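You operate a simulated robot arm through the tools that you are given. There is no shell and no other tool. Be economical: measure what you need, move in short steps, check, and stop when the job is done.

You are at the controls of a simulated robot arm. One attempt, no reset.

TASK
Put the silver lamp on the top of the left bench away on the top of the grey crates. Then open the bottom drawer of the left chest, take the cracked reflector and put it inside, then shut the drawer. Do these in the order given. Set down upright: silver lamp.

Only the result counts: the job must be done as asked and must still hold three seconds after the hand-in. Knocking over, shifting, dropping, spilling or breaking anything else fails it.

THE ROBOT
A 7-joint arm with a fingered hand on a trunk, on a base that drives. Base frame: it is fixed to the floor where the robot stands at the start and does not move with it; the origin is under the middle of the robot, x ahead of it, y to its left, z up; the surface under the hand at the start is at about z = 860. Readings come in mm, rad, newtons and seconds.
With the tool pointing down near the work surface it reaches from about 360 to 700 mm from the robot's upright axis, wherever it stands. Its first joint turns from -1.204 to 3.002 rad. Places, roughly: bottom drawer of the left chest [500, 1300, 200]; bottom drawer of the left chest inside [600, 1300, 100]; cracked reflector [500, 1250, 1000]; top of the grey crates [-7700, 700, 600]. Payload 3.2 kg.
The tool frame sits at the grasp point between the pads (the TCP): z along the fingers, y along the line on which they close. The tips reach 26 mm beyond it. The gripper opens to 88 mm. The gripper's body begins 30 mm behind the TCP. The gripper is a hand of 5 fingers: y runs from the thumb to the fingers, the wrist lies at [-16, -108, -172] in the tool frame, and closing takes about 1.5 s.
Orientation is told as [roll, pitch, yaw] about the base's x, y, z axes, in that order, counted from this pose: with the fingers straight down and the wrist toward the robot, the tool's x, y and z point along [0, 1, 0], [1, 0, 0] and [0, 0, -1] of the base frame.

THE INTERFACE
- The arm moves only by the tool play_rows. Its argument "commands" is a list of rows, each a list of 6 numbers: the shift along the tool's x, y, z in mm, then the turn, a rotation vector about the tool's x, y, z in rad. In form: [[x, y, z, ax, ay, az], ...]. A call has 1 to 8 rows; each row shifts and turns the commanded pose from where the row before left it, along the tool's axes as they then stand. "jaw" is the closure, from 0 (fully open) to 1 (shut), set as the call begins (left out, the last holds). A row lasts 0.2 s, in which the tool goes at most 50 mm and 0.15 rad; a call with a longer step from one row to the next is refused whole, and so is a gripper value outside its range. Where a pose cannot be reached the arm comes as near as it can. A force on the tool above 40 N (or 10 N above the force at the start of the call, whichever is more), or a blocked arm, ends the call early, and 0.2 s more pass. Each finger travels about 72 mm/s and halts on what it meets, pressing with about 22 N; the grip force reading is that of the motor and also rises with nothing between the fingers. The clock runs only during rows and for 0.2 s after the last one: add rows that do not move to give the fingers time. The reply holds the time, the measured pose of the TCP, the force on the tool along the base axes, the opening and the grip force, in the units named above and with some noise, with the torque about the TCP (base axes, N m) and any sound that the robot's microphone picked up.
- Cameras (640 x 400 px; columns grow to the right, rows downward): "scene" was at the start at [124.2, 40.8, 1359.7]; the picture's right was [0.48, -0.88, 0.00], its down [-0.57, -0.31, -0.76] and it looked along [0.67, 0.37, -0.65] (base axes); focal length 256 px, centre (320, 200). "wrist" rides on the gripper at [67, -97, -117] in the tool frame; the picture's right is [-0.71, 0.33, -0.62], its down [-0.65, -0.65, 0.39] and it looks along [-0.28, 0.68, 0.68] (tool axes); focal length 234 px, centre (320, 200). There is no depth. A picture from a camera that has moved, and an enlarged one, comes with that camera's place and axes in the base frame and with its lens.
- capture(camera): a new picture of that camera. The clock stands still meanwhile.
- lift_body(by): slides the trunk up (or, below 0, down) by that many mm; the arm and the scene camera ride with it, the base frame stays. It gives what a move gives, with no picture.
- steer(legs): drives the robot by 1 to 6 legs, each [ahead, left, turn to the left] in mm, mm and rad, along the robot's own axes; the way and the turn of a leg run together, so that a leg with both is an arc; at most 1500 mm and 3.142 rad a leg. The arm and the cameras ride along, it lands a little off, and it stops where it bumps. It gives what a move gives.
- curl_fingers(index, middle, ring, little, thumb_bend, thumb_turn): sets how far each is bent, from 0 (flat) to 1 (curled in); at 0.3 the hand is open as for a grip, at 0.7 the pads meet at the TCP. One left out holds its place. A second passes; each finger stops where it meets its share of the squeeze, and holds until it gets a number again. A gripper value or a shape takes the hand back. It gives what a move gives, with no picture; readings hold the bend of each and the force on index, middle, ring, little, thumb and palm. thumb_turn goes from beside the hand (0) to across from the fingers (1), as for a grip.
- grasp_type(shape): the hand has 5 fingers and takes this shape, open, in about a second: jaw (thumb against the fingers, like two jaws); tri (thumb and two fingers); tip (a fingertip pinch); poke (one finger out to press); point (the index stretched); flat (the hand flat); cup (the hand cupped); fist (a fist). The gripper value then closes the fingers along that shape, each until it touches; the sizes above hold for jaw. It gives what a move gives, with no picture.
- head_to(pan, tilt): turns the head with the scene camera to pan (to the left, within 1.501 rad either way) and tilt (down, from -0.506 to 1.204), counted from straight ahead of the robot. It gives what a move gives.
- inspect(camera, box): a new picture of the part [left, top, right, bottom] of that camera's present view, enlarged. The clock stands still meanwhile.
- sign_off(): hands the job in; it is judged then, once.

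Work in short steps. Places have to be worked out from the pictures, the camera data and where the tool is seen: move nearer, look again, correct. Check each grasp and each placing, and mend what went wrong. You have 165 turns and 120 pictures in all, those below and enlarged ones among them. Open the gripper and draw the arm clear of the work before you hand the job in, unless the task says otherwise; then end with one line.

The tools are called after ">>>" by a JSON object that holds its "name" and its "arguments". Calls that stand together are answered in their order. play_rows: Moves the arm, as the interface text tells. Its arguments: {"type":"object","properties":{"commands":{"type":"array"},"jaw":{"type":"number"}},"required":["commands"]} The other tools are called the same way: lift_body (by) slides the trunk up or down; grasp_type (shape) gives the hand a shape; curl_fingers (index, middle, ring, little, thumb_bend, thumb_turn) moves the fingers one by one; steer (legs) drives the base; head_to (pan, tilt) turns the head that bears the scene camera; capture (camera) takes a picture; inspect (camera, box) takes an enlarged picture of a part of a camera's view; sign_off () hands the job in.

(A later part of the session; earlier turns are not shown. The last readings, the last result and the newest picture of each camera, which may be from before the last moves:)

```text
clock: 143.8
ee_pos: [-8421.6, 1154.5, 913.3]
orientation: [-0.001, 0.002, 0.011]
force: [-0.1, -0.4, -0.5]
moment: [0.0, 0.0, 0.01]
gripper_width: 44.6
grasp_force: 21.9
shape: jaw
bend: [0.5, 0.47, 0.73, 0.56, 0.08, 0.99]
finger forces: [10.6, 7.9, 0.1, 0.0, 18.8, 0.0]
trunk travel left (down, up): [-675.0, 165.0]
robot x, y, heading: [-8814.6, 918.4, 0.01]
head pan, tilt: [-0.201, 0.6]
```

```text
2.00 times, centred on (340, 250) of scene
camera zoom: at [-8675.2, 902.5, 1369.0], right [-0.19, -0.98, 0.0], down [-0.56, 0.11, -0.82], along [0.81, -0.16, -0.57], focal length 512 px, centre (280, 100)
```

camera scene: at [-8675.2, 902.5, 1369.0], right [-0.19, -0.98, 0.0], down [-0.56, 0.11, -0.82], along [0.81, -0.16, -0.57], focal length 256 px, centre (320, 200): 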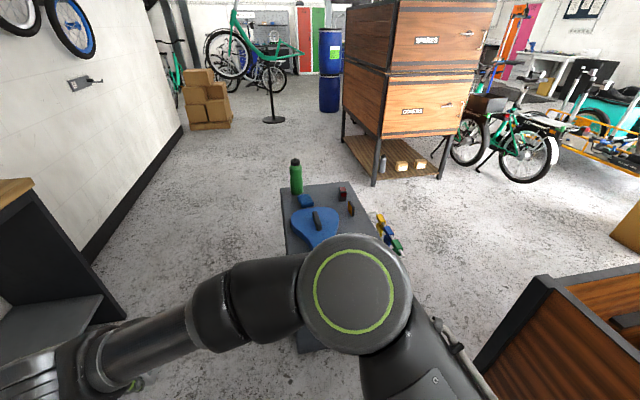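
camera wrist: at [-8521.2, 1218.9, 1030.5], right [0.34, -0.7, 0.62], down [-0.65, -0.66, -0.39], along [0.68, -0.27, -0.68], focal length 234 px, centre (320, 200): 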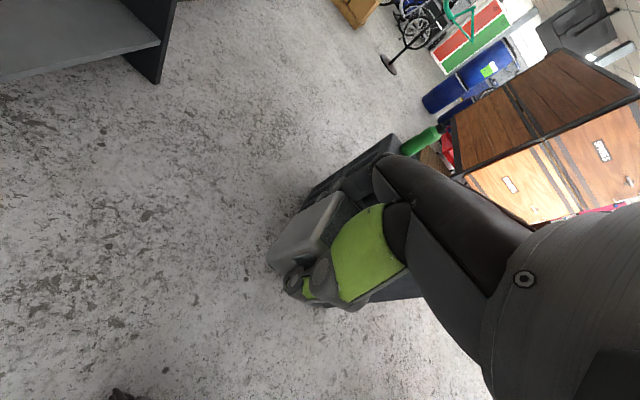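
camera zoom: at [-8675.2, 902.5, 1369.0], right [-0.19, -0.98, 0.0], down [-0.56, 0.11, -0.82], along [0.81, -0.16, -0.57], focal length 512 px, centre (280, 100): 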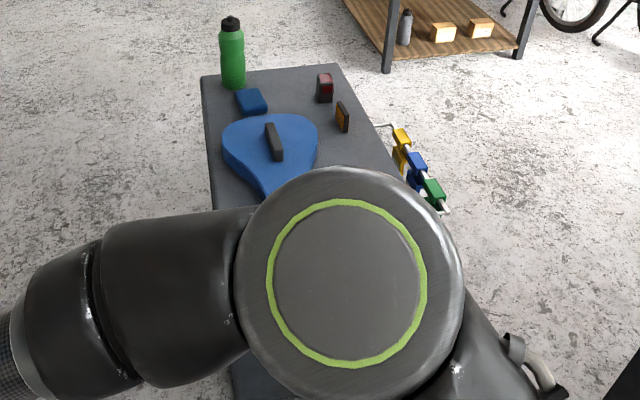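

Crates' top: x -8040…-7420, y 480…880. Near end right side at about (-7920, 580) seems free. I drive to about (-8420, 800), facing east.

>>> {"name": "steer", "arguments": {"legs": [[0, -120, 0], [390, 0, 0]]}}

>>> {"name": "head_to", "arguments": {"pan": -0.4, "tilt": 0.8}}

>>> {"name": "capture", "arguments": {"camera": "scene"}}

>>> {"name": "capture", "arguments": {"camera": "wrist"}}

```text
clock: 147.0
ee_pos: [-8030.6, 1038.7, 912.6]
orientation: [-0.002, 0.001, 0.01]
force: [0.7, -0.4, -1.4]
moment: [0.01, 0.0, 0.02]
gripper_width: 44.8
grasp_force: 22.4
shape: jaw
bend: [0.5, 0.47, 0.73, 0.56, 0.08, 0.99]
finger forces: [10.7, 7.9, 0.0, 0.0, 18.8, 0.0]
trunk travel left (down, up): [-675.0, 165.0]
robot x, y, heading: [-8423.3, 808.8, 0.006]
head pan, tilt: [-0.201, 0.6]
```

```text
clock: 147.8
ee_pos: [-8030.5, 1039.9, 912.9]
orientation: [0.002, 0.001, 0.011]
force: [-0.8, 0.0, -0.5]
moment: [0.0, -0.02, -0.02]
gripper_width: 44.5
grasp_force: 22.7
shape: jaw
bend: [0.5, 0.47, 0.73, 0.56, 0.08, 0.99]
finger forces: [10.7, 7.8, 0.0, 0.0, 18.7, 0.0]
trunk travel left (down, up): [-675.0, 165.0]
robot x, y, heading: [-8423.1, 802.2, 0.007]
head pan, tilt: [-0.4, 0.799]
```

```text
84 pictures are left
camera scene: at [-8296.1, 774.0, 1352.2], right [-0.38, -0.93, 0.0], down [-0.66, 0.27, -0.7], along [0.65, -0.26, -0.72], focal length 256 px, centre (320, 200)
```

scene: 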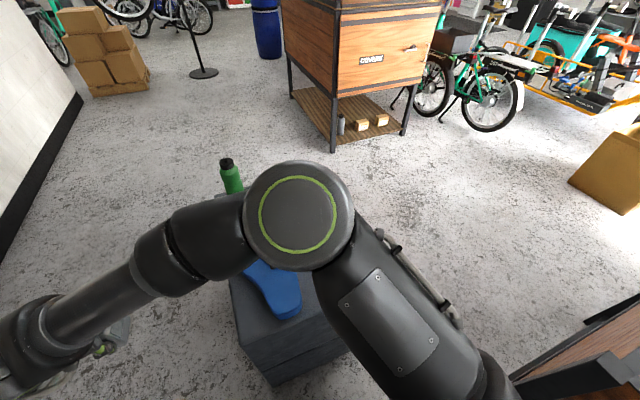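

```text
83 pictures are left
camera wrist: at [-8130.0, 1104.3, 1030.3], right [0.34, -0.7, 0.62], down [-0.65, -0.66, -0.39], along [0.68, -0.27, -0.68], focal length 234 px, centre (320, 200)
```

wrist: 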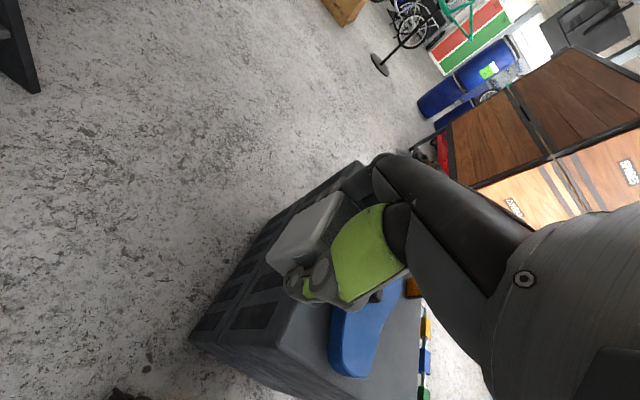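

The blue saddle's tip reaches (-8000, 745); free area is the near-right corner about (-7970, 565). I move the lamp over there, still high.

>>> {"name": "play_rows", "arguments": {"commands": [[-46, 6, 0, 0, 0, 0], [-46, 6, 0, 0, 0, 0], [-46, 6, 0, 0, 0, 0], [-46, 6, 0, 0, 0, 0], [-46, 6, 0, 0, 0, 0], [-46, 6, 0, 0, 0, 0], [-46, 6, 0, 0, 0, 0], [-46, 6, 0, 0, 0, 0]]}}

>>> {"name": "play_rows", "arguments": {"commands": [[-40, 8, 0, 0, 0, 0], [-40, 8, 0, 0, 0, 0], [-20, 0, 0, 0, 0, 0], [0, 0, 0, 0, 0, 0]]}}

>>> {"name": "capture", "arguments": {"camera": "scene"}}

>>> {"name": "capture", "arguments": {"camera": "wrist"}}

```text
clock: 149.6
ee_pos: [-7977.9, 670.3, 911.7]
orientation: [0.0, 0.0, 0.012]
force: [0.0, 0.0, -0.3]
moment: [0.01, -0.01, 0.02]
gripper_width: 44.1
grasp_force: 22.0
shape: jaw
bend: [0.5, 0.47, 0.73, 0.56, 0.08, 1.0]
finger forces: [10.5, 7.7, 0.0, 0.0, 18.3, 0.1]
trunk travel left (down, up): [-675.0, 165.0]
robot x, y, heading: [-8421.5, 802.7, 0.011]
head pan, tilt: [-0.4, 0.799]
```

```text
clock: 150.6
ee_pos: [-7961.8, 571.2, 911.8]
orientation: [0.001, 0.002, 0.011]
force: [0.3, 0.0, -1.7]
moment: [-0.03, 0.01, 0.0]
gripper_width: 44.2
grasp_force: 21.9
shape: jaw
bend: [0.5, 0.47, 0.73, 0.56, 0.08, 1.0]
finger forces: [10.4, 7.6, 0.0, 0.1, 18.3, 0.0]
trunk travel left (down, up): [-675.0, 165.0]
robot x, y, heading: [-8419.6, 807.7, 0.008]
head pan, tilt: [-0.4, 0.799]
```

```text
82 pictures are left
camera scene: at [-8295.9, 773.9, 1352.1], right [-0.38, -0.93, 0.0], down [-0.66, 0.27, -0.7], along [0.64, -0.26, -0.72], focal length 256 px, centre (320, 200)
```

scene: 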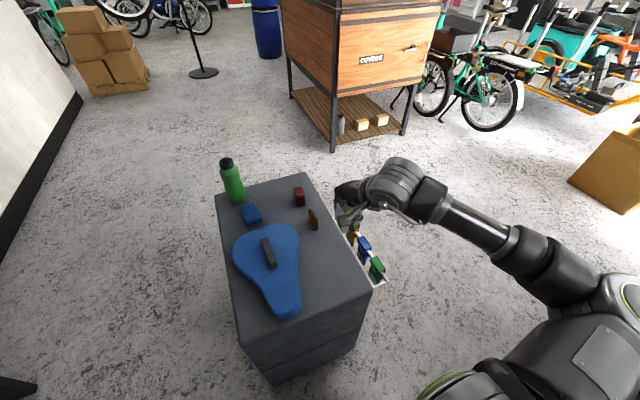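

```text
81 pictures are left
camera wrist: at [-8060.3, 635.8, 1029.3], right [0.34, -0.7, 0.62], down [-0.65, -0.66, -0.39], along [0.68, -0.27, -0.68], focal length 234 px, centre (320, 200)
```

wrist: 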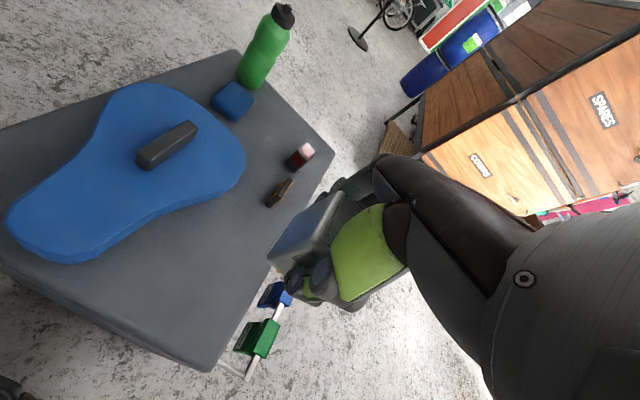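

The view is clear: free strip at (-7940, 580). But my elbow would come down near the wooden chest, so I reposition to about (-8380, 1040) heading -0.75 to keep the elbow away.

>>> {"name": "steer", "arguments": {"legs": [[40, 235, 0], [0, 0, -0.75]]}}

>>> {"name": "head_to", "arguments": {"pan": 0.2, "tilt": 0.8}}

>>> {"name": "capture", "arguments": {"camera": "scene"}}

```text
clock: 154.3
ee_pos: [-8199.3, 553.1, 911.5]
orientation: [0.001, -0.001, -0.727]
force: [-0.1, 0.2, -0.5]
moment: [-0.03, 0.01, -0.04]
gripper_width: 44.1
grasp_force: 22.1
shape: jaw
bend: [0.5, 0.47, 0.73, 0.56, 0.08, 1.0]
finger forces: [10.4, 7.8, 0.0, 0.0, 18.2, 0.1]
trunk travel left (down, up): [-675.0, 165.0]
robot x, y, heading: [-8384.5, 1036.6, -0.726]
head pan, tilt: [-0.4, 0.799]
```

```text
clock: 155.3
ee_pos: [-8198.6, 554.1, 912.7]
orientation: [0.001, 0.001, -0.727]
force: [1.1, -0.1, 0.0]
moment: [0.02, 0.02, 0.03]
gripper_width: 44.1
grasp_force: 21.4
shape: jaw
bend: [0.5, 0.47, 0.73, 0.56, 0.08, 1.0]
finger forces: [10.4, 7.7, 0.1, 0.0, 18.2, 0.1]
trunk travel left (down, up): [-675.0, 165.0]
robot x, y, heading: [-8380.1, 1034.3, -0.726]
head pan, tilt: [0.201, 0.799]
```

```text
80 pictures are left
camera scene: at [-8275.4, 961.1, 1352.1], right [-0.5, -0.86, 0.0], down [-0.62, 0.36, -0.7], along [0.6, -0.35, -0.72], focal length 256 px, centre (320, 200)
```

scene: 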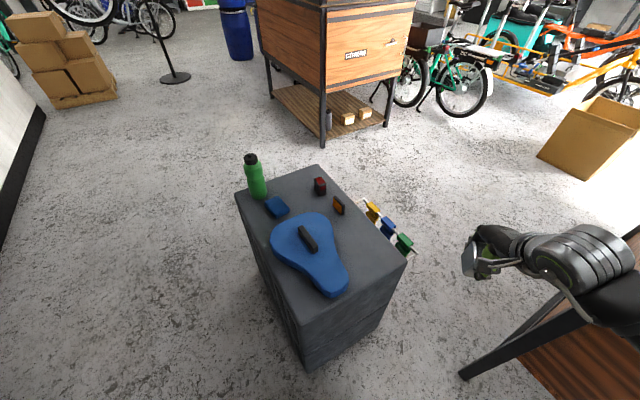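

Hand clear. I bring the lamp over the target (-7945, 580) by moving along the tool axes.

>>> {"name": "play_rows", "arguments": {"commands": [[31.4, 28.7, 0, 0, 0, 0], [31.4, 28.7, 0, 0, 0, 0], [31.4, 28.7, 0, 0, 0, 0], [31.4, 28.7, 0, 0, 0, 0], [31.4, 28.7, 0, 0, 0, 0], [31.4, 28.7, 0, 0, 0, 0], [0, 0, 0, 0, 0, 0]]}}

>>> {"name": "lift_body", "arguments": {"by": -150}}

>>> {"name": "capture", "arguments": {"camera": "scene"}}

>>> {"name": "capture", "arguments": {"camera": "wrist"}}

```text
clock: 156.9
ee_pos: [-7943.1, 579.8, 914.1]
orientation: [0.002, 0.001, -0.725]
force: [-0.4, -0.4, -0.6]
moment: [-0.04, -0.01, -0.01]
gripper_width: 44.0
grasp_force: 22.1
shape: jaw
bend: [0.5, 0.47, 0.73, 0.56, 0.08, 1.0]
finger forces: [10.5, 7.8, 0.1, 0.0, 18.1, 0.0]
trunk travel left (down, up): [-675.0, 165.0]
robot x, y, heading: [-8381.4, 1033.6, -0.727]
head pan, tilt: [0.201, 0.799]
```

```text
clock: 158.6
ee_pos: [-7944.2, 581.6, 761.8]
orientation: [0.0, -0.001, -0.726]
force: [0.4, 0.2, -0.7]
moment: [-0.01, 0.03, 0.02]
gripper_width: 43.5
grasp_force: 22.0
shape: jaw
bend: [0.5, 0.47, 0.73, 0.56, 0.08, 1.0]
finger forces: [10.4, 7.7, 0.0, 0.0, 18.2, 0.0]
trunk travel left (down, up): [-525.0, 315.0]
robot x, y, heading: [-8384.9, 1033.0, -0.724]
head pan, tilt: [0.201, 0.799]
```

```text
79 pictures are left
camera scene: at [-8275.2, 961.4, 1202.1], right [-0.5, -0.87, 0.0], down [-0.62, 0.36, -0.7], along [0.6, -0.35, -0.72], focal length 256 px, centre (320, 200)
```

scene: 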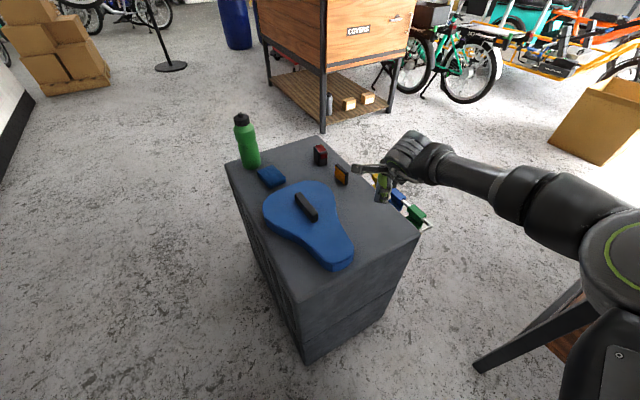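

```text
78 pictures are left
camera wrist: at [-7972.4, 694.7, 879.5], right [-0.22, -0.75, 0.62], down [-0.92, -0.05, -0.39], along [0.32, -0.66, -0.68], focal length 234 px, centre (320, 200)
```

wrist: 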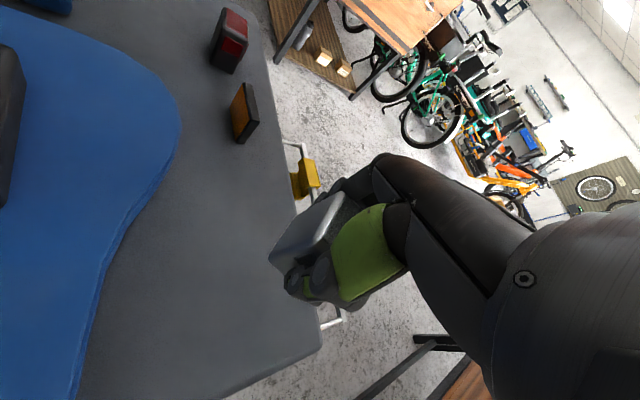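

Good; the lamp is over free surface. Lowering another 60 mm with the trunk, then small arm steps until contact.

>>> {"name": "lift_body", "arguments": {"by": -55}}

>>> {"name": "inspect", "arguments": {"camera": "scene", "box": [300, 110, 460, 270]}}

>>> {"name": "capture", "arguments": {"camera": "wrist"}}

```text
clock: 159.6
ee_pos: [-7943.0, 582.2, 707.8]
orientation: [0.001, 0.0, -0.728]
force: [0.2, 0.1, -1.7]
moment: [0.0, 0.01, -0.03]
gripper_width: 43.9
grasp_force: 22.0
shape: jaw
bend: [0.5, 0.47, 0.73, 0.56, 0.08, 1.0]
finger forces: [10.4, 7.8, 0.0, 0.0, 18.2, 0.1]
trunk travel left (down, up): [-470.0, 370.0]
robot x, y, heading: [-8380.8, 1034.5, -0.729]
head pan, tilt: [0.201, 0.799]
```

```text
2.50 times, centred on (380, 190) of scene
camera zoom: at [-8275.3, 961.4, 1147.1], right [-0.5, -0.87, 0.0], down [-0.62, 0.36, -0.7], along [0.6, -0.35, -0.72], focal length 640 px, centre (170, 225)
```

zoom: 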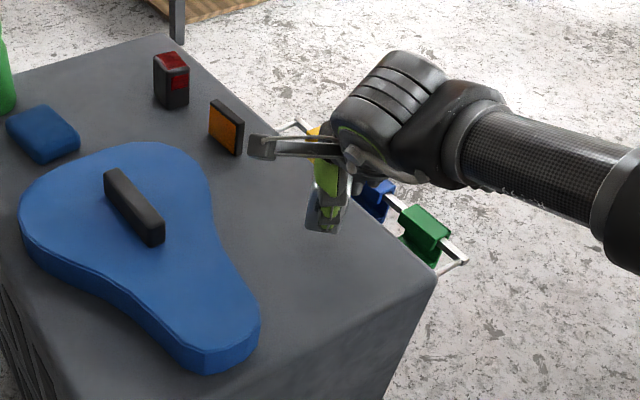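

```text
76 pictures are left
camera wrist: at [-7972.4, 694.8, 824.5], right [-0.22, -0.75, 0.62], down [-0.92, -0.05, -0.39], along [0.32, -0.66, -0.68], focal length 234 px, centre (320, 200)
```

wrist: 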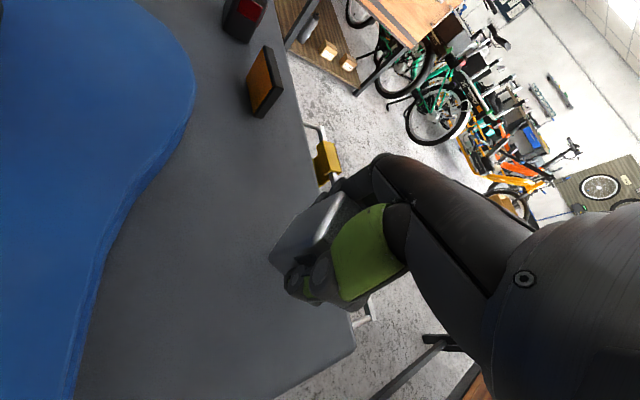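

I shift 20 mm away from the edge and descend gently to find contact.

>>> {"name": "play_rows", "arguments": {"commands": [[15, -13, 0, 0, 0, 0], [0, 0, 10, 0, 0, 0], [0, 0, 10, 0, 0, 0], [0, 0, 8, 0, 0, 0], [0, 0, 6, 0, 0, 0], [0, 0, 6, 0, 0, 0], [0, 0, 0, 0, 0, 0]]}}

>>> {"name": "inspect", "arguments": {"camera": "scene", "box": [300, 110, 460, 270]}}

```text
clock: 161.2
ee_pos: [-7941.8, 600.3, 668.7]
orientation: [-0.001, -0.003, -0.725]
force: [0.9, -0.1, 4.9]
moment: [0.06, 0.08, -0.01]
gripper_width: 43.5
grasp_force: 22.1
shape: jaw
bend: [0.5, 0.47, 0.73, 0.56, 0.08, 1.0]
finger forces: [11.5, 8.0, 0.0, 0.0, 18.9, 0.1]
trunk travel left (down, up): [-470.0, 370.0]
robot x, y, heading: [-8381.6, 1034.8, -0.722]
head pan, tilt: [0.201, 0.799]
```

```text
2.50 times, centred on (380, 190) of scene
camera zoom: at [-8275.7, 961.8, 1147.3], right [-0.5, -0.87, 0.0], down [-0.62, 0.36, -0.7], along [0.6, -0.35, -0.72], focal length 640 px, centre (170, 225)
```

zoom: 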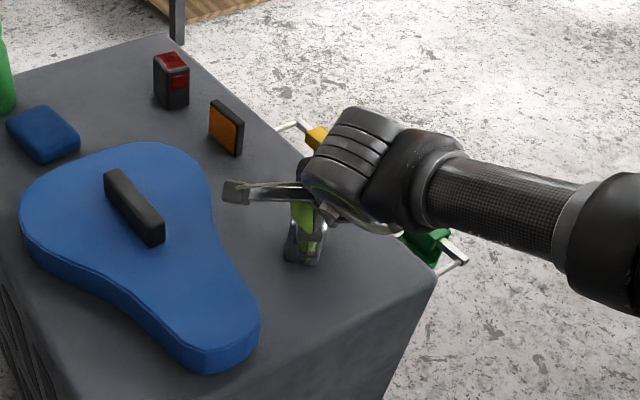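

Force 5 N upward: the lamp's base is in contact. Opening the fingers.

>>> {"name": "play_rows", "arguments": {"commands": [[0, 0, 0, 0, 0, 0], [0, 0, 0, 0, 0, 0], [0, 0, 0, 0, 0, 0], [0, 0, 0, 0, 0, 0], [0, 0, 0, 0, 0, 0], [0, 0, 0, 0, 0, 0], [0, 0, 0, 0, 0, 0]], "jaw": 0}}

>>> {"name": "inspect", "arguments": {"camera": "wrist", "box": [200, 130, 440, 340]}}

>>> {"name": "inspect", "arguments": {"camera": "scene", "box": [300, 110, 460, 270]}}

```text
clock: 162.8
ee_pos: [-7942.7, 602.0, 667.4]
orientation: [0.0, 0.001, -0.725]
force: [-0.2, -0.1, -0.4]
moment: [0.03, -0.01, 0.03]
gripper_width: 87.9
grasp_force: 0.0
shape: jaw
bend: [0.3, 0.3, 0.3, 0.3, 0.3, 0.97]
finger forces: [0.0, 0.0, 0.0, 0.0, 0.0, 0.0]
trunk travel left (down, up): [-470.0, 370.0]
robot x, y, heading: [-8379.7, 1037.2, -0.728]
head pan, tilt: [0.201, 0.799]
```

```text
1.90 times, centred on (320, 235) of wrist
camera zoom: at [-7971.9, 714.4, 784.8], right [-0.22, -0.75, 0.62], down [-0.92, -0.05, -0.39], along [0.32, -0.66, -0.68], focal length 446 px, centre (320, 133)
```

zoom: 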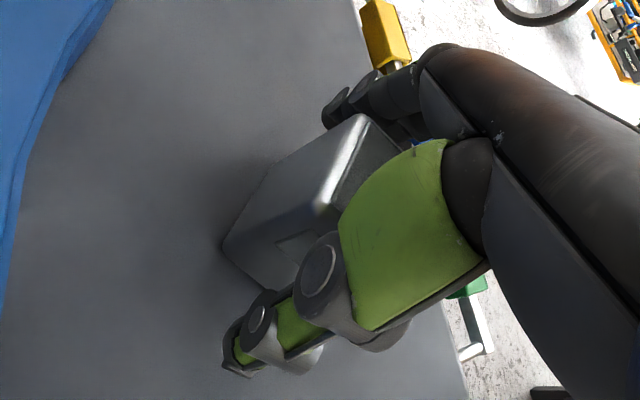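

```text
2.50 times, centred on (380, 190) of scene
camera zoom: at [-8275.3, 961.4, 1147.1], right [-0.5, -0.87, 0.0], down [-0.62, 0.36, -0.7], along [0.6, -0.35, -0.72], focal length 640 px, centre (170, 225)
```

zoom: 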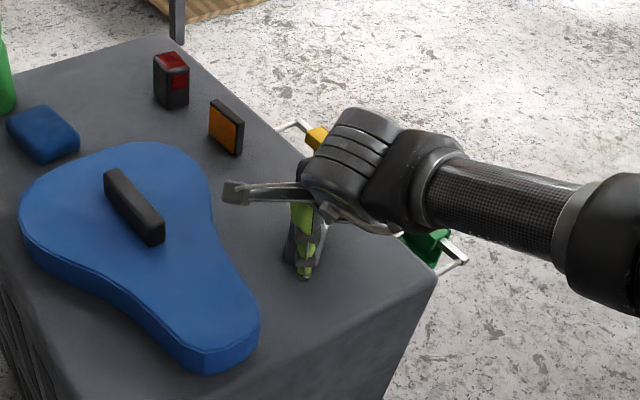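

The lamp is standing free between the open fingers. I rise straight up with the trunk and check.

>>> {"name": "lift_body", "arguments": {"by": 205}}

>>> {"name": "inspect", "arguments": {"camera": "scene", "box": [240, 140, 440, 300]}}

```text
clock: 165.0
ee_pos: [-7942.4, 600.3, 872.4]
orientation: [0.0, -0.001, -0.725]
force: [-0.1, 0.6, 0.2]
moment: [-0.01, -0.01, 0.0]
gripper_width: 87.9
grasp_force: 0.0
shape: jaw
bend: [0.3, 0.3, 0.3, 0.3, 0.3, 0.97]
finger forces: [0.0, 0.0, 0.0, 0.0, 0.1, 0.0]
trunk travel left (down, up): [-675.0, 165.0]
robot x, y, heading: [-8382.2, 1036.3, -0.731]
head pan, tilt: [0.201, 0.799]
```

```text
2.50 times, centred on (340, 220) of scene
camera zoom: at [-8275.2, 961.2, 1352.1], right [-0.5, -0.87, 0.0], down [-0.62, 0.36, -0.7], along [0.6, -0.35, -0.72], focal length 640 px, centre (270, 150)
```

zoom: 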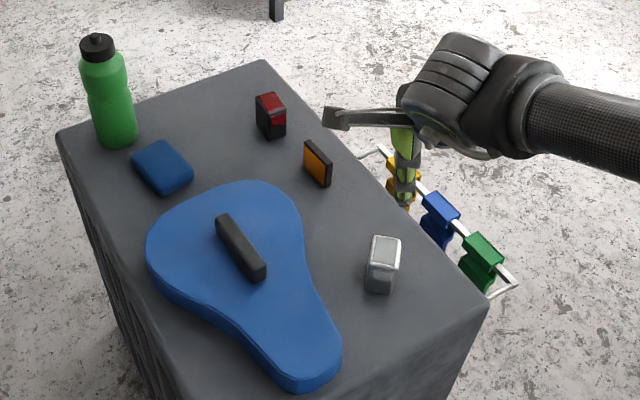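

Lamp is upright on the crates. I fold the arm back to the travel pose.

>>> {"name": "play_rows", "arguments": {"commands": [[0, 0, -45, 0, 0, 0], [0, 0, -45, 0, 0, 0], [22, -32, -17, 0, 0, 0], [22, -32, -17, 0, 0, 0], [22, -32, -17, 0, 0, 0], [22, -32, -17, 0, 0, 0], [22, -32, -17, 0, 0, 0], [22, -32, -17, 0, 0, 0]]}}

>>> {"name": "play_rows", "arguments": {"commands": [[26, -36, -20, 0, 0, 0], [26, -36, -20, 0, 0, 0], [26, -36, -20, 0, 0, 0], [0, 0, 0, 0, 0, 0]]}}

>>> {"name": "inspect", "arguments": {"camera": "scene", "box": [0, 0, 640, 400]}}

```text
clock: 166.8
ee_pos: [-7999.3, 830.8, 1065.4]
orientation: [-0.001, -0.002, -0.727]
force: [0.4, 0.4, -0.3]
moment: [-0.02, -0.02, 0.01]
gripper_width: 87.9
grasp_force: 0.0
shape: jaw
bend: [0.3, 0.3, 0.3, 0.3, 0.3, 0.97]
finger forces: [0.1, 0.0, 0.0, 0.0, 0.1, 0.0]
trunk travel left (down, up): [-675.0, 165.0]
robot x, y, heading: [-8384.7, 1037.8, -0.722]
head pan, tilt: [0.201, 0.799]
```

```text
clock: 167.8
ee_pos: [-8025.0, 958.7, 1126.4]
orientation: [0.002, 0.001, -0.727]
force: [-0.3, 0.3, 0.5]
moment: [0.02, -0.03, 0.01]
gripper_width: 87.9
grasp_force: 0.0
shape: jaw
bend: [0.3, 0.3, 0.3, 0.3, 0.3, 0.97]
finger forces: [0.1, 0.0, 0.0, 0.1, 0.1, 0.0]
trunk travel left (down, up): [-675.0, 165.0]
robot x, y, heading: [-8386.3, 1033.2, -0.727]
head pan, tilt: [0.201, 0.799]
```

```text
1.00 times, centred on (320, 200) of scene (not enlarged: the box is as wide or as high as the picture)
camera zoom: at [-8275.2, 960.1, 1352.0], right [-0.5, -0.87, 0.0], down [-0.62, 0.36, -0.7], along [0.6, -0.35, -0.72], focal length 256 px, centre (320, 200)
```

zoom: 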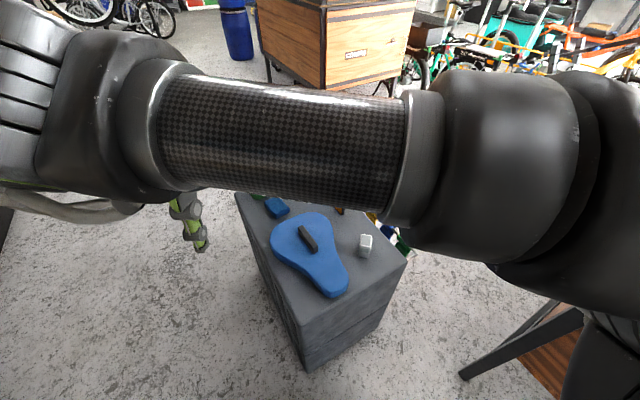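

The lamp is settled. Now I retrace the route: back off, turn west, go to x ≈ -9560, then south.

>>> {"name": "steer", "arguments": {"legs": [[-300, 0, 0], [0, 0, -2.415], [950, 0, 0], [0, 0, 1.571], [1400, 0, 0], [1150, 0, 0]]}}

>>> {"name": "head_to", "arguments": {"pan": 0.3, "tilt": 0.3}}

>>> {"name": "capture", "arguments": {"camera": "scene"}}

```text
clock: 195.9
ee_pos: [-9602.2, -1591.3, 1127.2]
orientation: [-0.001, -0.001, -1.648]
force: [-0.5, -1.3, 0.2]
moment: [-0.01, 0.01, 0.02]
gripper_width: 88.0
grasp_force: 0.0
shape: jaw
bend: [0.3, 0.3, 0.3, 0.3, 0.3, 0.97]
finger forces: [0.0, 0.0, 0.0, 0.0, 0.0, 0.1]
trunk travel left (down, up): [-675.0, 165.0]
robot x, y, heading: [-9753.9, -1262.8, -1.646]
head pan, tilt: [0.201, 0.799]
```

```text
clock: 196.8
ee_pos: [-9601.6, -1592.5, 1126.9]
orientation: [-0.001, 0.0, -1.651]
force: [-0.6, 0.2, 0.7]
moment: [-0.01, -0.03, 0.02]
gripper_width: 87.7
grasp_force: 0.0
shape: jaw
bend: [0.3, 0.3, 0.3, 0.3, 0.3, 0.97]
finger forces: [0.0, 0.1, 0.0, 0.1, 0.0, 0.0]
trunk travel left (down, up): [-675.0, 165.0]
robot x, y, heading: [-9752.3, -1261.7, -1.646]
head pan, tilt: [0.3, 0.3]
```

```text
70 pictures are left
camera scene: at [-9739.9, -1401.3, 1396.4], right [-0.98, -0.22, 0.0], down [-0.07, 0.29, -0.95], along [0.21, -0.93, -0.3], focal length 256 px, centre (320, 200)
```

scene: 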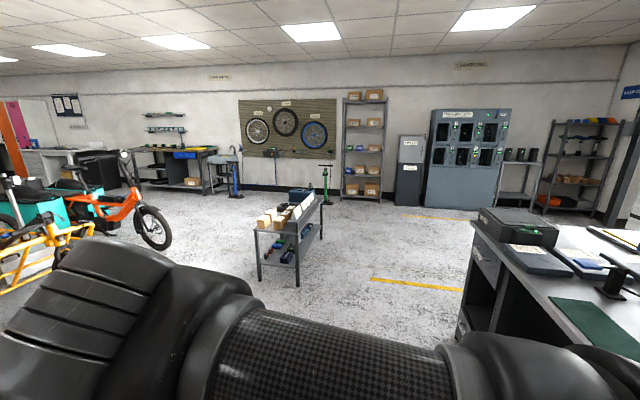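

The white table spans x -9143…-8739, and the lane west of it is wide and straight. I go south to y ≈ -4800, turn east and go along that lane.

>>> {"name": "steer", "arguments": {"legs": [[0, 0, 0.075], [1500, 0, 0], [1500, 0, 0], [530, 0, 0], [0, 0, 1.571]]}}

>>> {"name": "head_to", "arguments": {"pan": 0.1, "tilt": 0.3}}

>>> {"name": "capture", "arguments": {"camera": "scene"}}

```text
clock: 218.5
ee_pos: [-9471.9, -4624.5, 1124.6]
orientation: [0.002, 0.0, 0.026]
force: [0.0, -0.6, 0.2]
moment: [0.01, -0.03, -0.01]
gripper_width: 88.1
grasp_force: 0.0
shape: jaw
bend: [0.3, 0.3, 0.3, 0.3, 0.3, 0.97]
finger forces: [0.0, 0.0, 0.1, 0.0, 0.1, 0.0]
trunk travel left (down, up): [-675.0, 165.0]
robot x, y, heading: [-9785.0, -4816.7, 0.024]
head pan, tilt: [0.3, 0.3]
```

```text
clock: 219.2
ee_pos: [-9471.4, -4624.5, 1126.5]
orientation: [0.001, 0.0, 0.027]
force: [-0.8, 0.5, -0.8]
moment: [0.03, 0.02, 0.03]
gripper_width: 88.0
grasp_force: 0.0
shape: jaw
bend: [0.3, 0.3, 0.3, 0.3, 0.3, 0.97]
finger forces: [0.0, 0.0, 0.0, 0.0, 0.0, 0.0]
trunk travel left (down, up): [-675.0, 165.0]
robot x, y, heading: [-9785.6, -4814.4, 0.026]
head pan, tilt: [0.099, 0.3]
```

```text
69 pictures are left
camera scene: at [-9642.3, -4800.6, 1396.5], right [0.13, -0.99, 0.0], down [-0.29, -0.04, -0.96], along [0.95, 0.12, -0.3], focal length 256 px, centre (320, 200)
```

scene: 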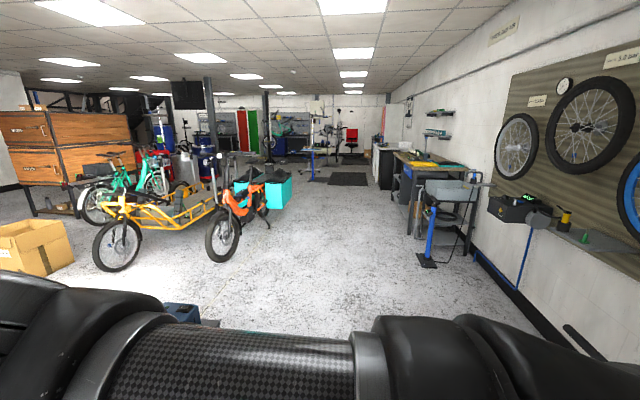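

Lane is clear. East to x ≈ -5400, then northeast toward (-2970, -2100).

>>> {"name": "steer", "arguments": {"legs": [[0, 0, -0.026], [1500, 0, 0], [1500, 0, 0], [1385, 0, 0], [0, 0, 0.841]]}}

>>> {"name": "capture", "arguments": {"camera": "scene"}}

```text
clock: 242.8
ee_pos: [-5321.5, -4267.9, 1126.5]
orientation: [-0.002, -0.001, 0.896]
force: [-0.6, 0.6, 0.0]
moment: [0.02, -0.04, 0.0]
gripper_width: 87.9
grasp_force: 0.0
shape: jaw
bend: [0.3, 0.3, 0.3, 0.3, 0.3, 0.97]
finger forces: [0.0, 0.0, 0.0, 0.0, 0.1, 0.0]
trunk travel left (down, up): [-675.0, 165.0]
robot x, y, heading: [-5382.3, -4628.5, 0.894]
head pan, tilt: [0.099, 0.3]
```

```text
68 pictures are left
camera scene: at [-5298.5, -4511.5, 1396.5], right [0.84, -0.55, 0.0], down [-0.16, -0.25, -0.96], along [0.52, 0.8, -0.3], focal length 256 px, centre (320, 200)
```

scene: 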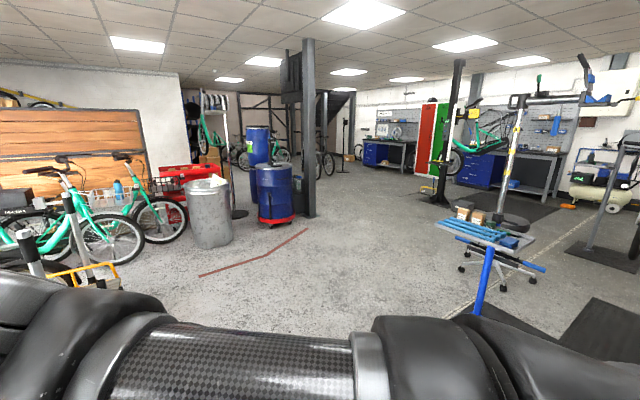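

Route ahead is clear. Continue to (-2970, -2100), then (-2200, -480).

>>> {"name": "steer", "arguments": {"legs": [[0, 0, -0.085], [1500, 0, 0], [1500, 0, 0], [496, 0, 0], [0, 0, 0.316], [1300, 0, 0]]}}

>>> {"name": "head_to", "arguments": {"pan": -0.3, "tilt": 0.3}}

>>> {"name": "capture", "arguments": {"camera": "scene"}}

```text
clock: 267.5
ee_pos: [-2360.5, -604.6, 1128.0]
orientation: [0.001, -0.001, 1.121]
force: [-0.5, -0.5, 0.0]
moment: [0.03, -0.02, 0.02]
gripper_width: 87.8
grasp_force: 0.2
shape: jaw
bend: [0.3, 0.3, 0.3, 0.3, 0.3, 0.97]
finger forces: [0.2, 0.0, 0.0, 0.2, 0.1, 0.1]
trunk travel left (down, up): [-675.0, 165.0]
robot x, y, heading: [-2338.4, -971.0, 1.119]
head pan, tilt: [0.099, 0.3]
```

```text
clock: 268.4
ee_pos: [-2362.4, -605.2, 1126.0]
orientation: [0.0, 0.0, 1.119]
force: [-0.1, 0.0, -0.8]
moment: [0.0, -0.02, -0.01]
gripper_width: 88.0
grasp_force: 0.1
shape: jaw
bend: [0.3, 0.3, 0.3, 0.3, 0.3, 0.97]
finger forces: [0.1, 0.1, 0.0, 0.0, 0.0, 0.0]
trunk travel left (down, up): [-675.0, 165.0]
robot x, y, heading: [-2336.8, -975.6, 1.12]
head pan, tilt: [-0.3, 0.3]
```

```text
67 pictures are left
camera scene: at [-2252.8, -857.7, 1396.5], right [0.73, -0.68, 0.0], down [-0.2, -0.22, -0.96], along [0.65, 0.7, -0.3], focal length 256 px, centre (320, 200)
```

scene: 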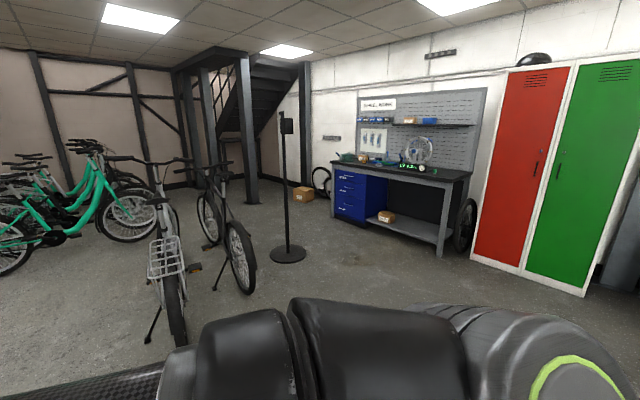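

The bench with the blue chest is ahead; the sign stand base is at about (-800, 1240), radius ~200. I drive to (-300, 0), face the bench, and look left at the chest.

>>> {"name": "steer", "arguments": {"legs": [[0, 0, -0.674], [1200, 0, 0], [1057, 0, 0], [0, 0, -0.4456], [0, 450, 0]]}}

>>> {"name": "head_to", "arguments": {"pan": 1.0, "tilt": 0.75}}

>>> {"name": "capture", "arguments": {"camera": "scene"}}

```text
clock: 284.9
ee_pos: [44.9, 595.4, 1126.6]
orientation: [0.0, -0.001, -0.021]
force: [-0.2, 0.9, -0.1]
moment: [-0.03, 0.01, 0.0]
gripper_width: 87.8
grasp_force: 0.1
shape: jaw
bend: [0.3, 0.3, 0.3, 0.3, 0.3, 0.97]
finger forces: [0.1, 0.0, 0.0, 0.0, 0.0, 0.0]
trunk travel left (down, up): [-675.0, 165.0]
robot x, y, heading: [-278.9, 420.5, -0.025]
head pan, tilt: [-0.3, 0.3]
```

```text
clock: 286.4
ee_pos: [43.5, 595.2, 1127.4]
orientation: [0.0, -0.001, -0.02]
force: [-0.5, -0.1, 0.4]
moment: [-0.01, -0.04, 0.05]
gripper_width: 87.8
grasp_force: 0.0
shape: jaw
bend: [0.3, 0.3, 0.3, 0.3, 0.3, 0.97]
finger forces: [0.0, 0.0, 0.0, 0.0, 0.1, 0.0]
trunk travel left (down, up): [-675.0, 165.0]
robot x, y, heading: [-280.1, 419.9, -0.021]
head pan, tilt: [1.0, 0.75]
```

```text
66 pictures are left
camera scene: at [-181.0, 488.9, 1356.1], right [0.83, -0.56, 0.0], down [-0.38, -0.57, -0.73], along [0.41, 0.61, -0.68], focal length 256 px, centre (320, 200)
```

scene: 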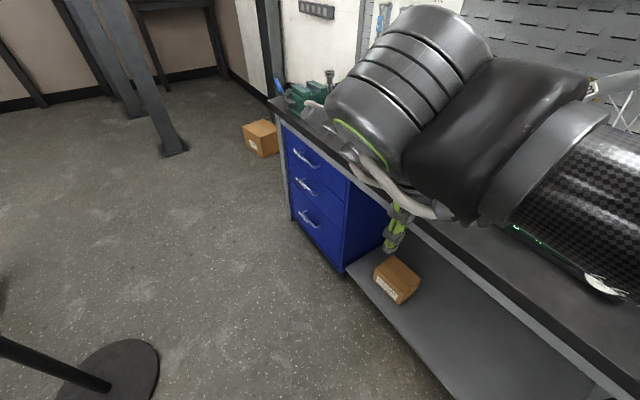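

Three blue drawers visible; I enlarge them.

>>> {"name": "inspect", "arguments": {"camera": "scene", "box": [260, 100, 420, 300]}}

```text
2.00 times, centred on (340, 200) of scene
camera zoom: at [-181.0, 488.9, 1356.1], right [0.83, -0.56, 0.0], down [-0.38, -0.57, -0.73], along [0.41, 0.61, -0.68], focal length 512 px, centre (280, 200)
```

zoom: 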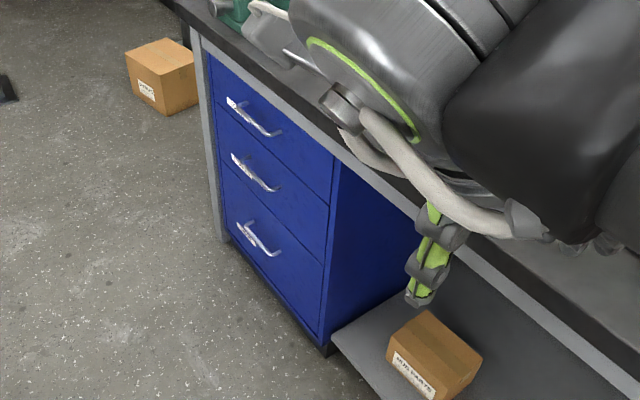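

Chest front is at about x≈365, y 1090–1620. The drawer will slide toward -x, so I'll stand in front-left at about (-150, 1600), clear of the sign stand, and view the handles from there.

>>> {"name": "steer", "arguments": {"legs": [[130, 0, 0.022], [0, 1180, 0]]}}

>>> {"name": "head_to", "arguments": {"pan": -0.5, "tilt": 0.9}}

>>> {"name": "capture", "arguments": {"camera": "scene"}}

```text
clock: 293.3
ee_pos: [165.5, 1790.5, 1126.6]
orientation: [0.001, 0.0, 0.006]
force: [0.0, 0.7, 0.8]
moment: [0.02, 0.01, 0.0]
gripper_width: 87.7
grasp_force: 0.0
shape: jaw
bend: [0.3, 0.3, 0.3, 0.3, 0.3, 0.97]
finger forces: [0.0, 0.0, 0.0, 0.0, 0.0, 0.0]
trunk travel left (down, up): [-675.0, 165.0]
robot x, y, heading: [-150.6, 1611.5, 0.008]
head pan, tilt: [1.0, 0.75]
```

```text
clock: 294.9
ee_pos: [165.1, 1789.3, 1126.2]
orientation: [0.001, 0.001, 0.005]
force: [0.1, -0.7, -0.6]
moment: [0.02, 0.01, 0.01]
gripper_width: 87.9
grasp_force: 0.1
shape: jaw
bend: [0.3, 0.3, 0.3, 0.3, 0.3, 0.97]
finger forces: [0.1, 0.0, 0.0, 0.1, 0.0, 0.0]
trunk travel left (down, up): [-675.0, 165.0]
robot x, y, heading: [-153.6, 1608.2, 0.005]
head pan, tilt: [-0.499, 0.901]
```

```text
64 pictures are left
camera scene: at [-35.2, 1572.3, 1344.2], right [-0.47, -0.88, 0.0], down [-0.69, 0.37, -0.62], along [0.55, -0.29, -0.78], focal length 256 px, centre (320, 200)
```

scene: 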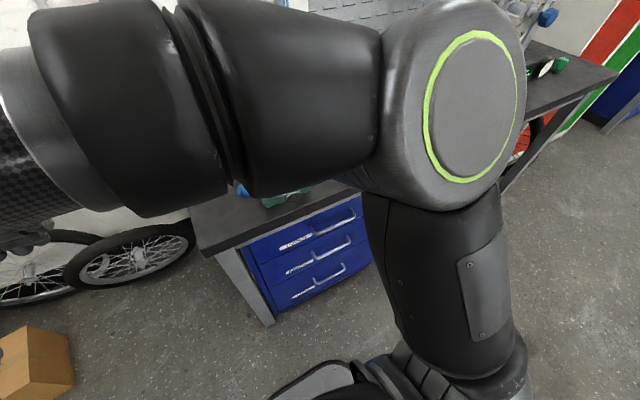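

I enlarge the drawers from this side to triangulate the handle.

>>> {"name": "inspect", "arguments": {"camera": "scene", "box": [200, 170, 400, 350]}}

```text
2.22 times, centred on (300, 260) of scene
camera zoom: at [-35.2, 1572.3, 1344.2], right [-0.47, -0.88, 0.0], down [-0.69, 0.37, -0.62], along [0.55, -0.29, -0.78], focal length 569 px, centre (364, 67)
```

zoom: 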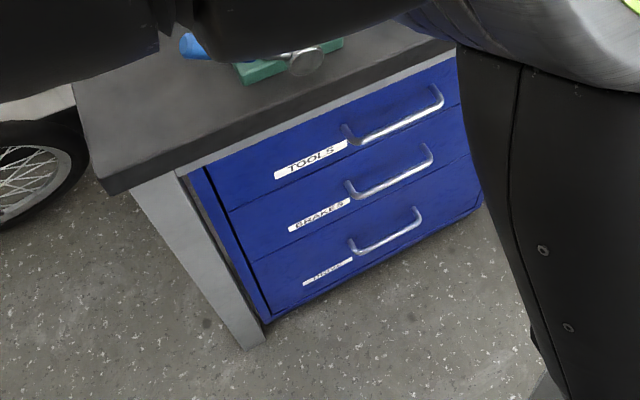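

Triangulated handle bar centre ≈ (325, 1333, 260). I strafe right to y≈1480 and lower the trunk 600 mm.

>>> {"name": "steer", "arguments": {"legs": [[0, -130, 0]]}}

>>> {"name": "lift_body", "arguments": {"by": -600}}

>>> {"name": "head_to", "arguments": {"pan": -0.2, "tilt": 0.6}}

>>> {"name": "capture", "arguments": {"camera": "scene"}}

>>> {"name": "capture", "arguments": {"camera": "wrist"}}

```text
clock: 296.2
ee_pos: [165.7, 1660.6, 1126.5]
orientation: [-0.001, 0.001, 0.007]
force: [0.3, 0.1, 0.7]
moment: [0.0, 0.02, -0.01]
gripper_width: 88.0
grasp_force: 0.0
shape: jaw
bend: [0.3, 0.3, 0.3, 0.3, 0.3, 0.97]
finger forces: [0.0, 0.0, 0.0, 0.1, 0.0, 0.0]
trunk travel left (down, up): [-675.0, 165.0]
robot x, y, heading: [-149.4, 1478.7, 0.005]
head pan, tilt: [-0.499, 0.901]
```

```text
refused: -600 is not a number from -400 to 400
```

```text
clock: 297.0
ee_pos: [166.1, 1661.4, 1126.4]
orientation: [0.0, 0.001, 0.005]
force: [-0.3, -0.5, 0.4]
moment: [0.01, 0.01, 0.01]
gripper_width: 88.0
grasp_force: 0.0
shape: jaw
bend: [0.3, 0.3, 0.3, 0.3, 0.3, 0.97]
finger forces: [0.0, 0.0, 0.1, 0.1, 0.0, 0.0]
trunk travel left (down, up): [-675.0, 165.0]
robot x, y, heading: [-153.1, 1479.3, 0.008]
head pan, tilt: [-0.201, 0.6]
```

```text
62 pictures are left
camera scene: at [-14.4, 1461.4, 1368.9], right [-0.19, -0.98, 0.0], down [-0.55, 0.11, -0.82], along [0.81, -0.16, -0.57], focal length 256 px, centre (320, 200)
```

scene: 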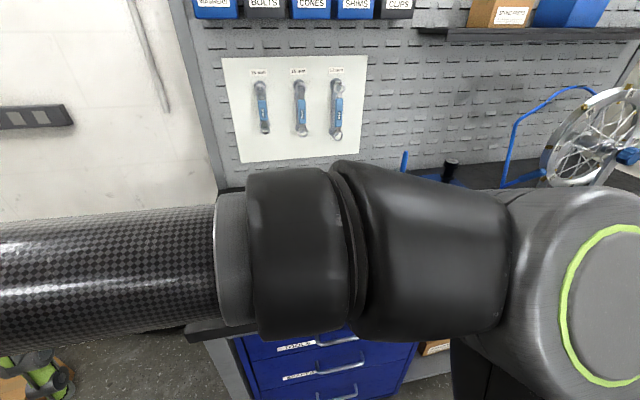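

```text
61 pictures are left
camera wrist: at [67.2, 1726.3, 1243.8], right [0.34, -0.71, 0.62], down [-0.65, -0.65, -0.39], along [0.68, -0.27, -0.68], focal length 234 px, centre (320, 200)
```

wrist: 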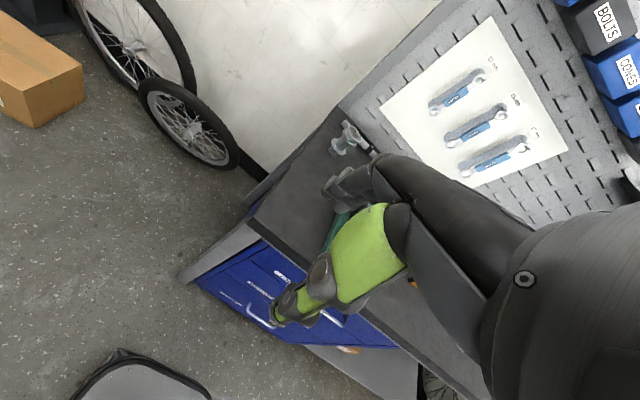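

Base front appears only ~200 mm ahead of the axis — good. Lowering trunk in two steps.

>>> {"name": "lift_body", "arguments": {"by": -400}}

>>> {"name": "lift_body", "arguments": {"by": -200}}

>>> {"name": "head_to", "arguments": {"pan": -0.3, "tilt": 0.75}}

>>> {"name": "capture", "arguments": {"camera": "scene"}}

```text
clock: 300.8
ee_pos: [166.3, 1661.2, 726.8]
orientation: [-0.001, 0.001, 0.007]
force: [0.8, -0.4, -0.2]
moment: [0.0, 0.0, 0.02]
gripper_width: 88.0
grasp_force: 0.0
shape: jaw
bend: [0.3, 0.3, 0.3, 0.3, 0.3, 0.97]
finger forces: [0.0, 0.0, 0.0, 0.1, 0.0, 0.1]
trunk travel left (down, up): [-275.0, 565.0]
robot x, y, heading: [-150.7, 1474.9, 0.013]
head pan, tilt: [-0.201, 0.6]
```

```text
clock: 303.0
ee_pos: [165.3, 1661.3, 526.5]
orientation: [-0.002, -0.001, 0.007]
force: [0.4, 0.8, -0.3]
moment: [-0.01, -0.02, 0.02]
gripper_width: 87.9
grasp_force: 0.1
shape: jaw
bend: [0.3, 0.3, 0.3, 0.3, 0.3, 0.97]
finger forces: [0.0, 0.0, 0.1, 0.0, 0.0, 0.0]
trunk travel left (down, up): [-75.0, 765.0]
robot x, y, heading: [-148.7, 1479.8, 0.006]
head pan, tilt: [-0.201, 0.6]
```

```text
clock: 303.7
ee_pos: [166.4, 1660.1, 525.8]
orientation: [0.0, 0.002, 0.008]
force: [-0.2, 0.2, -0.5]
moment: [0.02, 0.02, -0.01]
gripper_width: 88.0
grasp_force: 0.1
shape: jaw
bend: [0.3, 0.3, 0.3, 0.3, 0.3, 0.97]
finger forces: [0.0, 0.0, 0.1, 0.0, 0.0, 0.0]
trunk travel left (down, up): [-75.0, 765.0]
robot x, y, heading: [-150.5, 1477.0, 0.004]
head pan, tilt: [-0.3, 0.75]
```

```text
60 pictures are left
camera scene: at [-21.7, 1454.3, 756.2], right [-0.29, -0.96, 0.0], down [-0.65, 0.2, -0.73], along [0.7, -0.21, -0.68], focal length 256 px, centre (320, 200)
```

scene: 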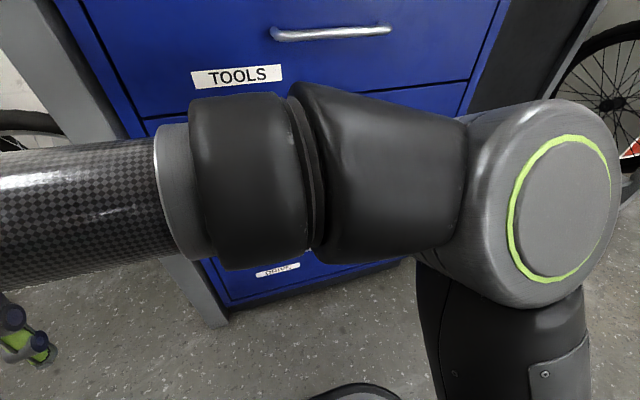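

Top handle gives y≈1334, x≈325 consistent. I move the hand sideways to y≈1333 and lower, then tilt it 60° forward.

>>> {"name": "play_rows", "arguments": {"commands": [[-47, 3, 14, 0, 0, 0], [-47, 3, 14, 0, 0, 0], [-47, 3, 14, 0, 0, 0], [-47, 3, 14, 0, 0, 0], [-47, 3, 14, 0, 0, 0], [-47, 3, 14, 0, 0, 0], [-46, 3, 14, 0, 0, 0]]}}

>>> {"name": "play_rows", "arguments": {"commands": [[0, 0, 0, -0.15, 0, 0], [0, 0, 0, -0.15, 0, 0], [0, 0, 0, -0.15, 0, 0], [0, 0, 0, -0.15, 0, 0], [0, 0, 0, -0.15, 0, 0], [0, 0, 0, -0.15, 0, 0], [0, 0, 0, -0.15, 0, 0], [0, 0, 0, 0, 0, 0]]}}

>>> {"name": "capture", "arguments": {"camera": "scene"}}

>>> {"name": "capture", "arguments": {"camera": "wrist"}}

```text
clock: 305.3
ee_pos: [195.4, 1330.0, 434.1]
orientation: [-0.001, 0.0, 0.008]
force: [-0.6, 0.3, 0.0]
moment: [-0.01, 0.01, 0.01]
gripper_width: 87.7
grasp_force: 0.0
shape: jaw
bend: [0.3, 0.3, 0.3, 0.3, 0.3, 0.97]
finger forces: [0.0, 0.0, 0.0, 0.1, 0.0, 0.1]
out of reach, approached as far as the arm can: row 7
trunk travel left (down, up): [-75.0, 765.0]
robot x, y, heading: [-153.3, 1477.5, 0.005]
head pan, tilt: [-0.3, 0.75]
```

```text
clock: 306.2
ee_pos: [265.2, 1328.8, 498.0]
orientation: [-0.004, -0.498, 0.012]
force: [-30.3, -1.6, -10.4]
moment: [0.24, -0.48, -0.47]
gripper_width: 86.6
grasp_force: 0.0
shape: jaw
bend: [0.31, 0.45, 0.32, 0.32, 0.3, 0.97]
finger forces: [2.2, 22.6, 3.3, 3.6, 0.0, 0.1]
out of reach, approached as far as the arm can: row 1, 2, 3, 4
trunk travel left (down, up): [-75.0, 765.0]
robot x, y, heading: [-152.7, 1480.5, 0.006]
head pan, tilt: [-0.3, 0.75]
stopped in row 4: the force on the tool passed its limit at 55 N (the readings are from after the stop); the commanded pose is now the measured one
```

```text
59 pictures are left
camera scene: at [-24.3, 1453.4, 756.2], right [-0.29, -0.96, 0.0], down [-0.65, 0.2, -0.73], along [0.7, -0.21, -0.68], focal length 256 px, centre (320, 200)
```

scene: 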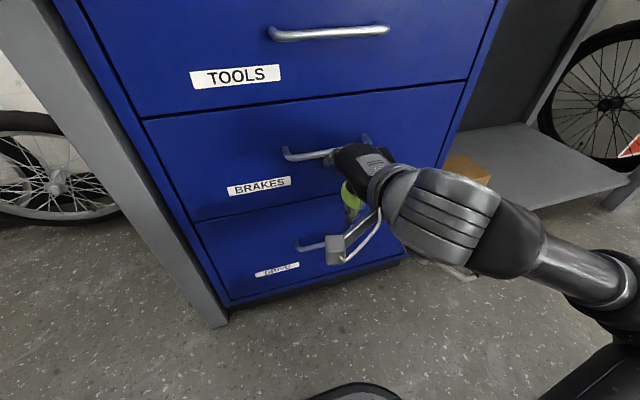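

```text
58 pictures are left
camera wrist: at [122.7, 1392.9, 554.7], right [0.0, -0.71, 0.71], down [-0.38, -0.65, -0.65], along [0.92, -0.27, -0.27], focal length 234 px, centre (320, 200)
```

wrist: 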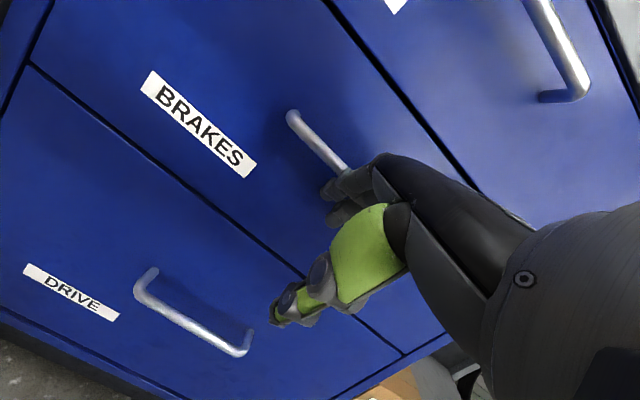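

The hand was too near the axis, so the arm moved forward and touched the middle handle. I enlarge the contact before backing out.

>>> {"name": "inspect", "arguments": {"camera": "scene", "box": [260, 110, 420, 290]}}

>>> {"name": "inspect", "arguments": {"camera": "wrist", "box": [240, 90, 440, 340]}}

```text
2.22 times, centred on (340, 200) of scene
camera zoom: at [-24.3, 1453.4, 756.2], right [-0.29, -0.96, 0.0], down [-0.65, 0.2, -0.73], along [0.7, -0.21, -0.68], focal length 569 px, centre (276, 200)
```

zoom: 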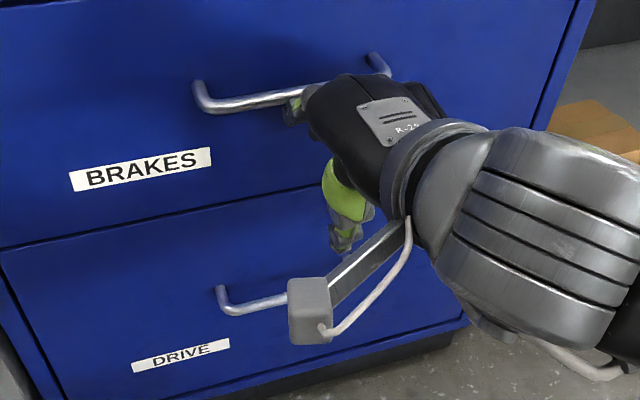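

```text
1.60 times, centred on (340, 215) of wrist
camera zoom: at [122.7, 1392.9, 554.7], right [0.0, -0.71, 0.71], down [-0.38, -0.65, -0.65], along [0.92, -0.27, -0.27], focal length 375 px, centre (288, 176)
```

zoom: 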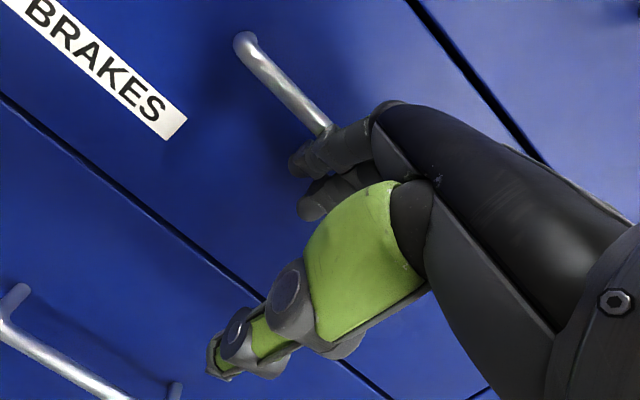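

The fingers press on the front of the bar, not hooked. I back the base away by 160 mm.

>>> {"name": "steer", "arguments": {"legs": [[-40, 0, 0], [-120, 0, 0]]}}

>>> {"name": "capture", "arguments": {"camera": "scene"}}

```text
clock: 308.0
ee_pos: [110.7, 1326.5, 500.0]
orientation: [-0.001, -0.505, 0.009]
force: [0.3, 0.8, -0.8]
moment: [-0.02, -0.02, -0.01]
gripper_width: 87.8
grasp_force: 0.1
shape: jaw
bend: [0.3, 0.3, 0.3, 0.3, 0.3, 0.97]
finger forces: [0.0, 0.1, 0.1, 0.0, 0.0, 0.0]
trunk travel left (down, up): [-75.0, 765.0]
robot x, y, heading: [-306.8, 1476.7, -0.0]
head pan, tilt: [-0.3, 0.75]
```

```text
55 pictures are left
camera scene: at [-180.4, 1453.2, 756.1], right [-0.29, -0.96, 0.0], down [-0.65, 0.2, -0.73], along [0.7, -0.21, -0.68], focal length 256 px, centre (320, 200)
```

scene: 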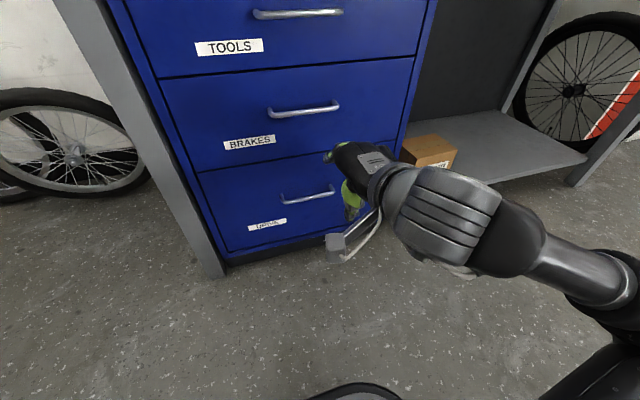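

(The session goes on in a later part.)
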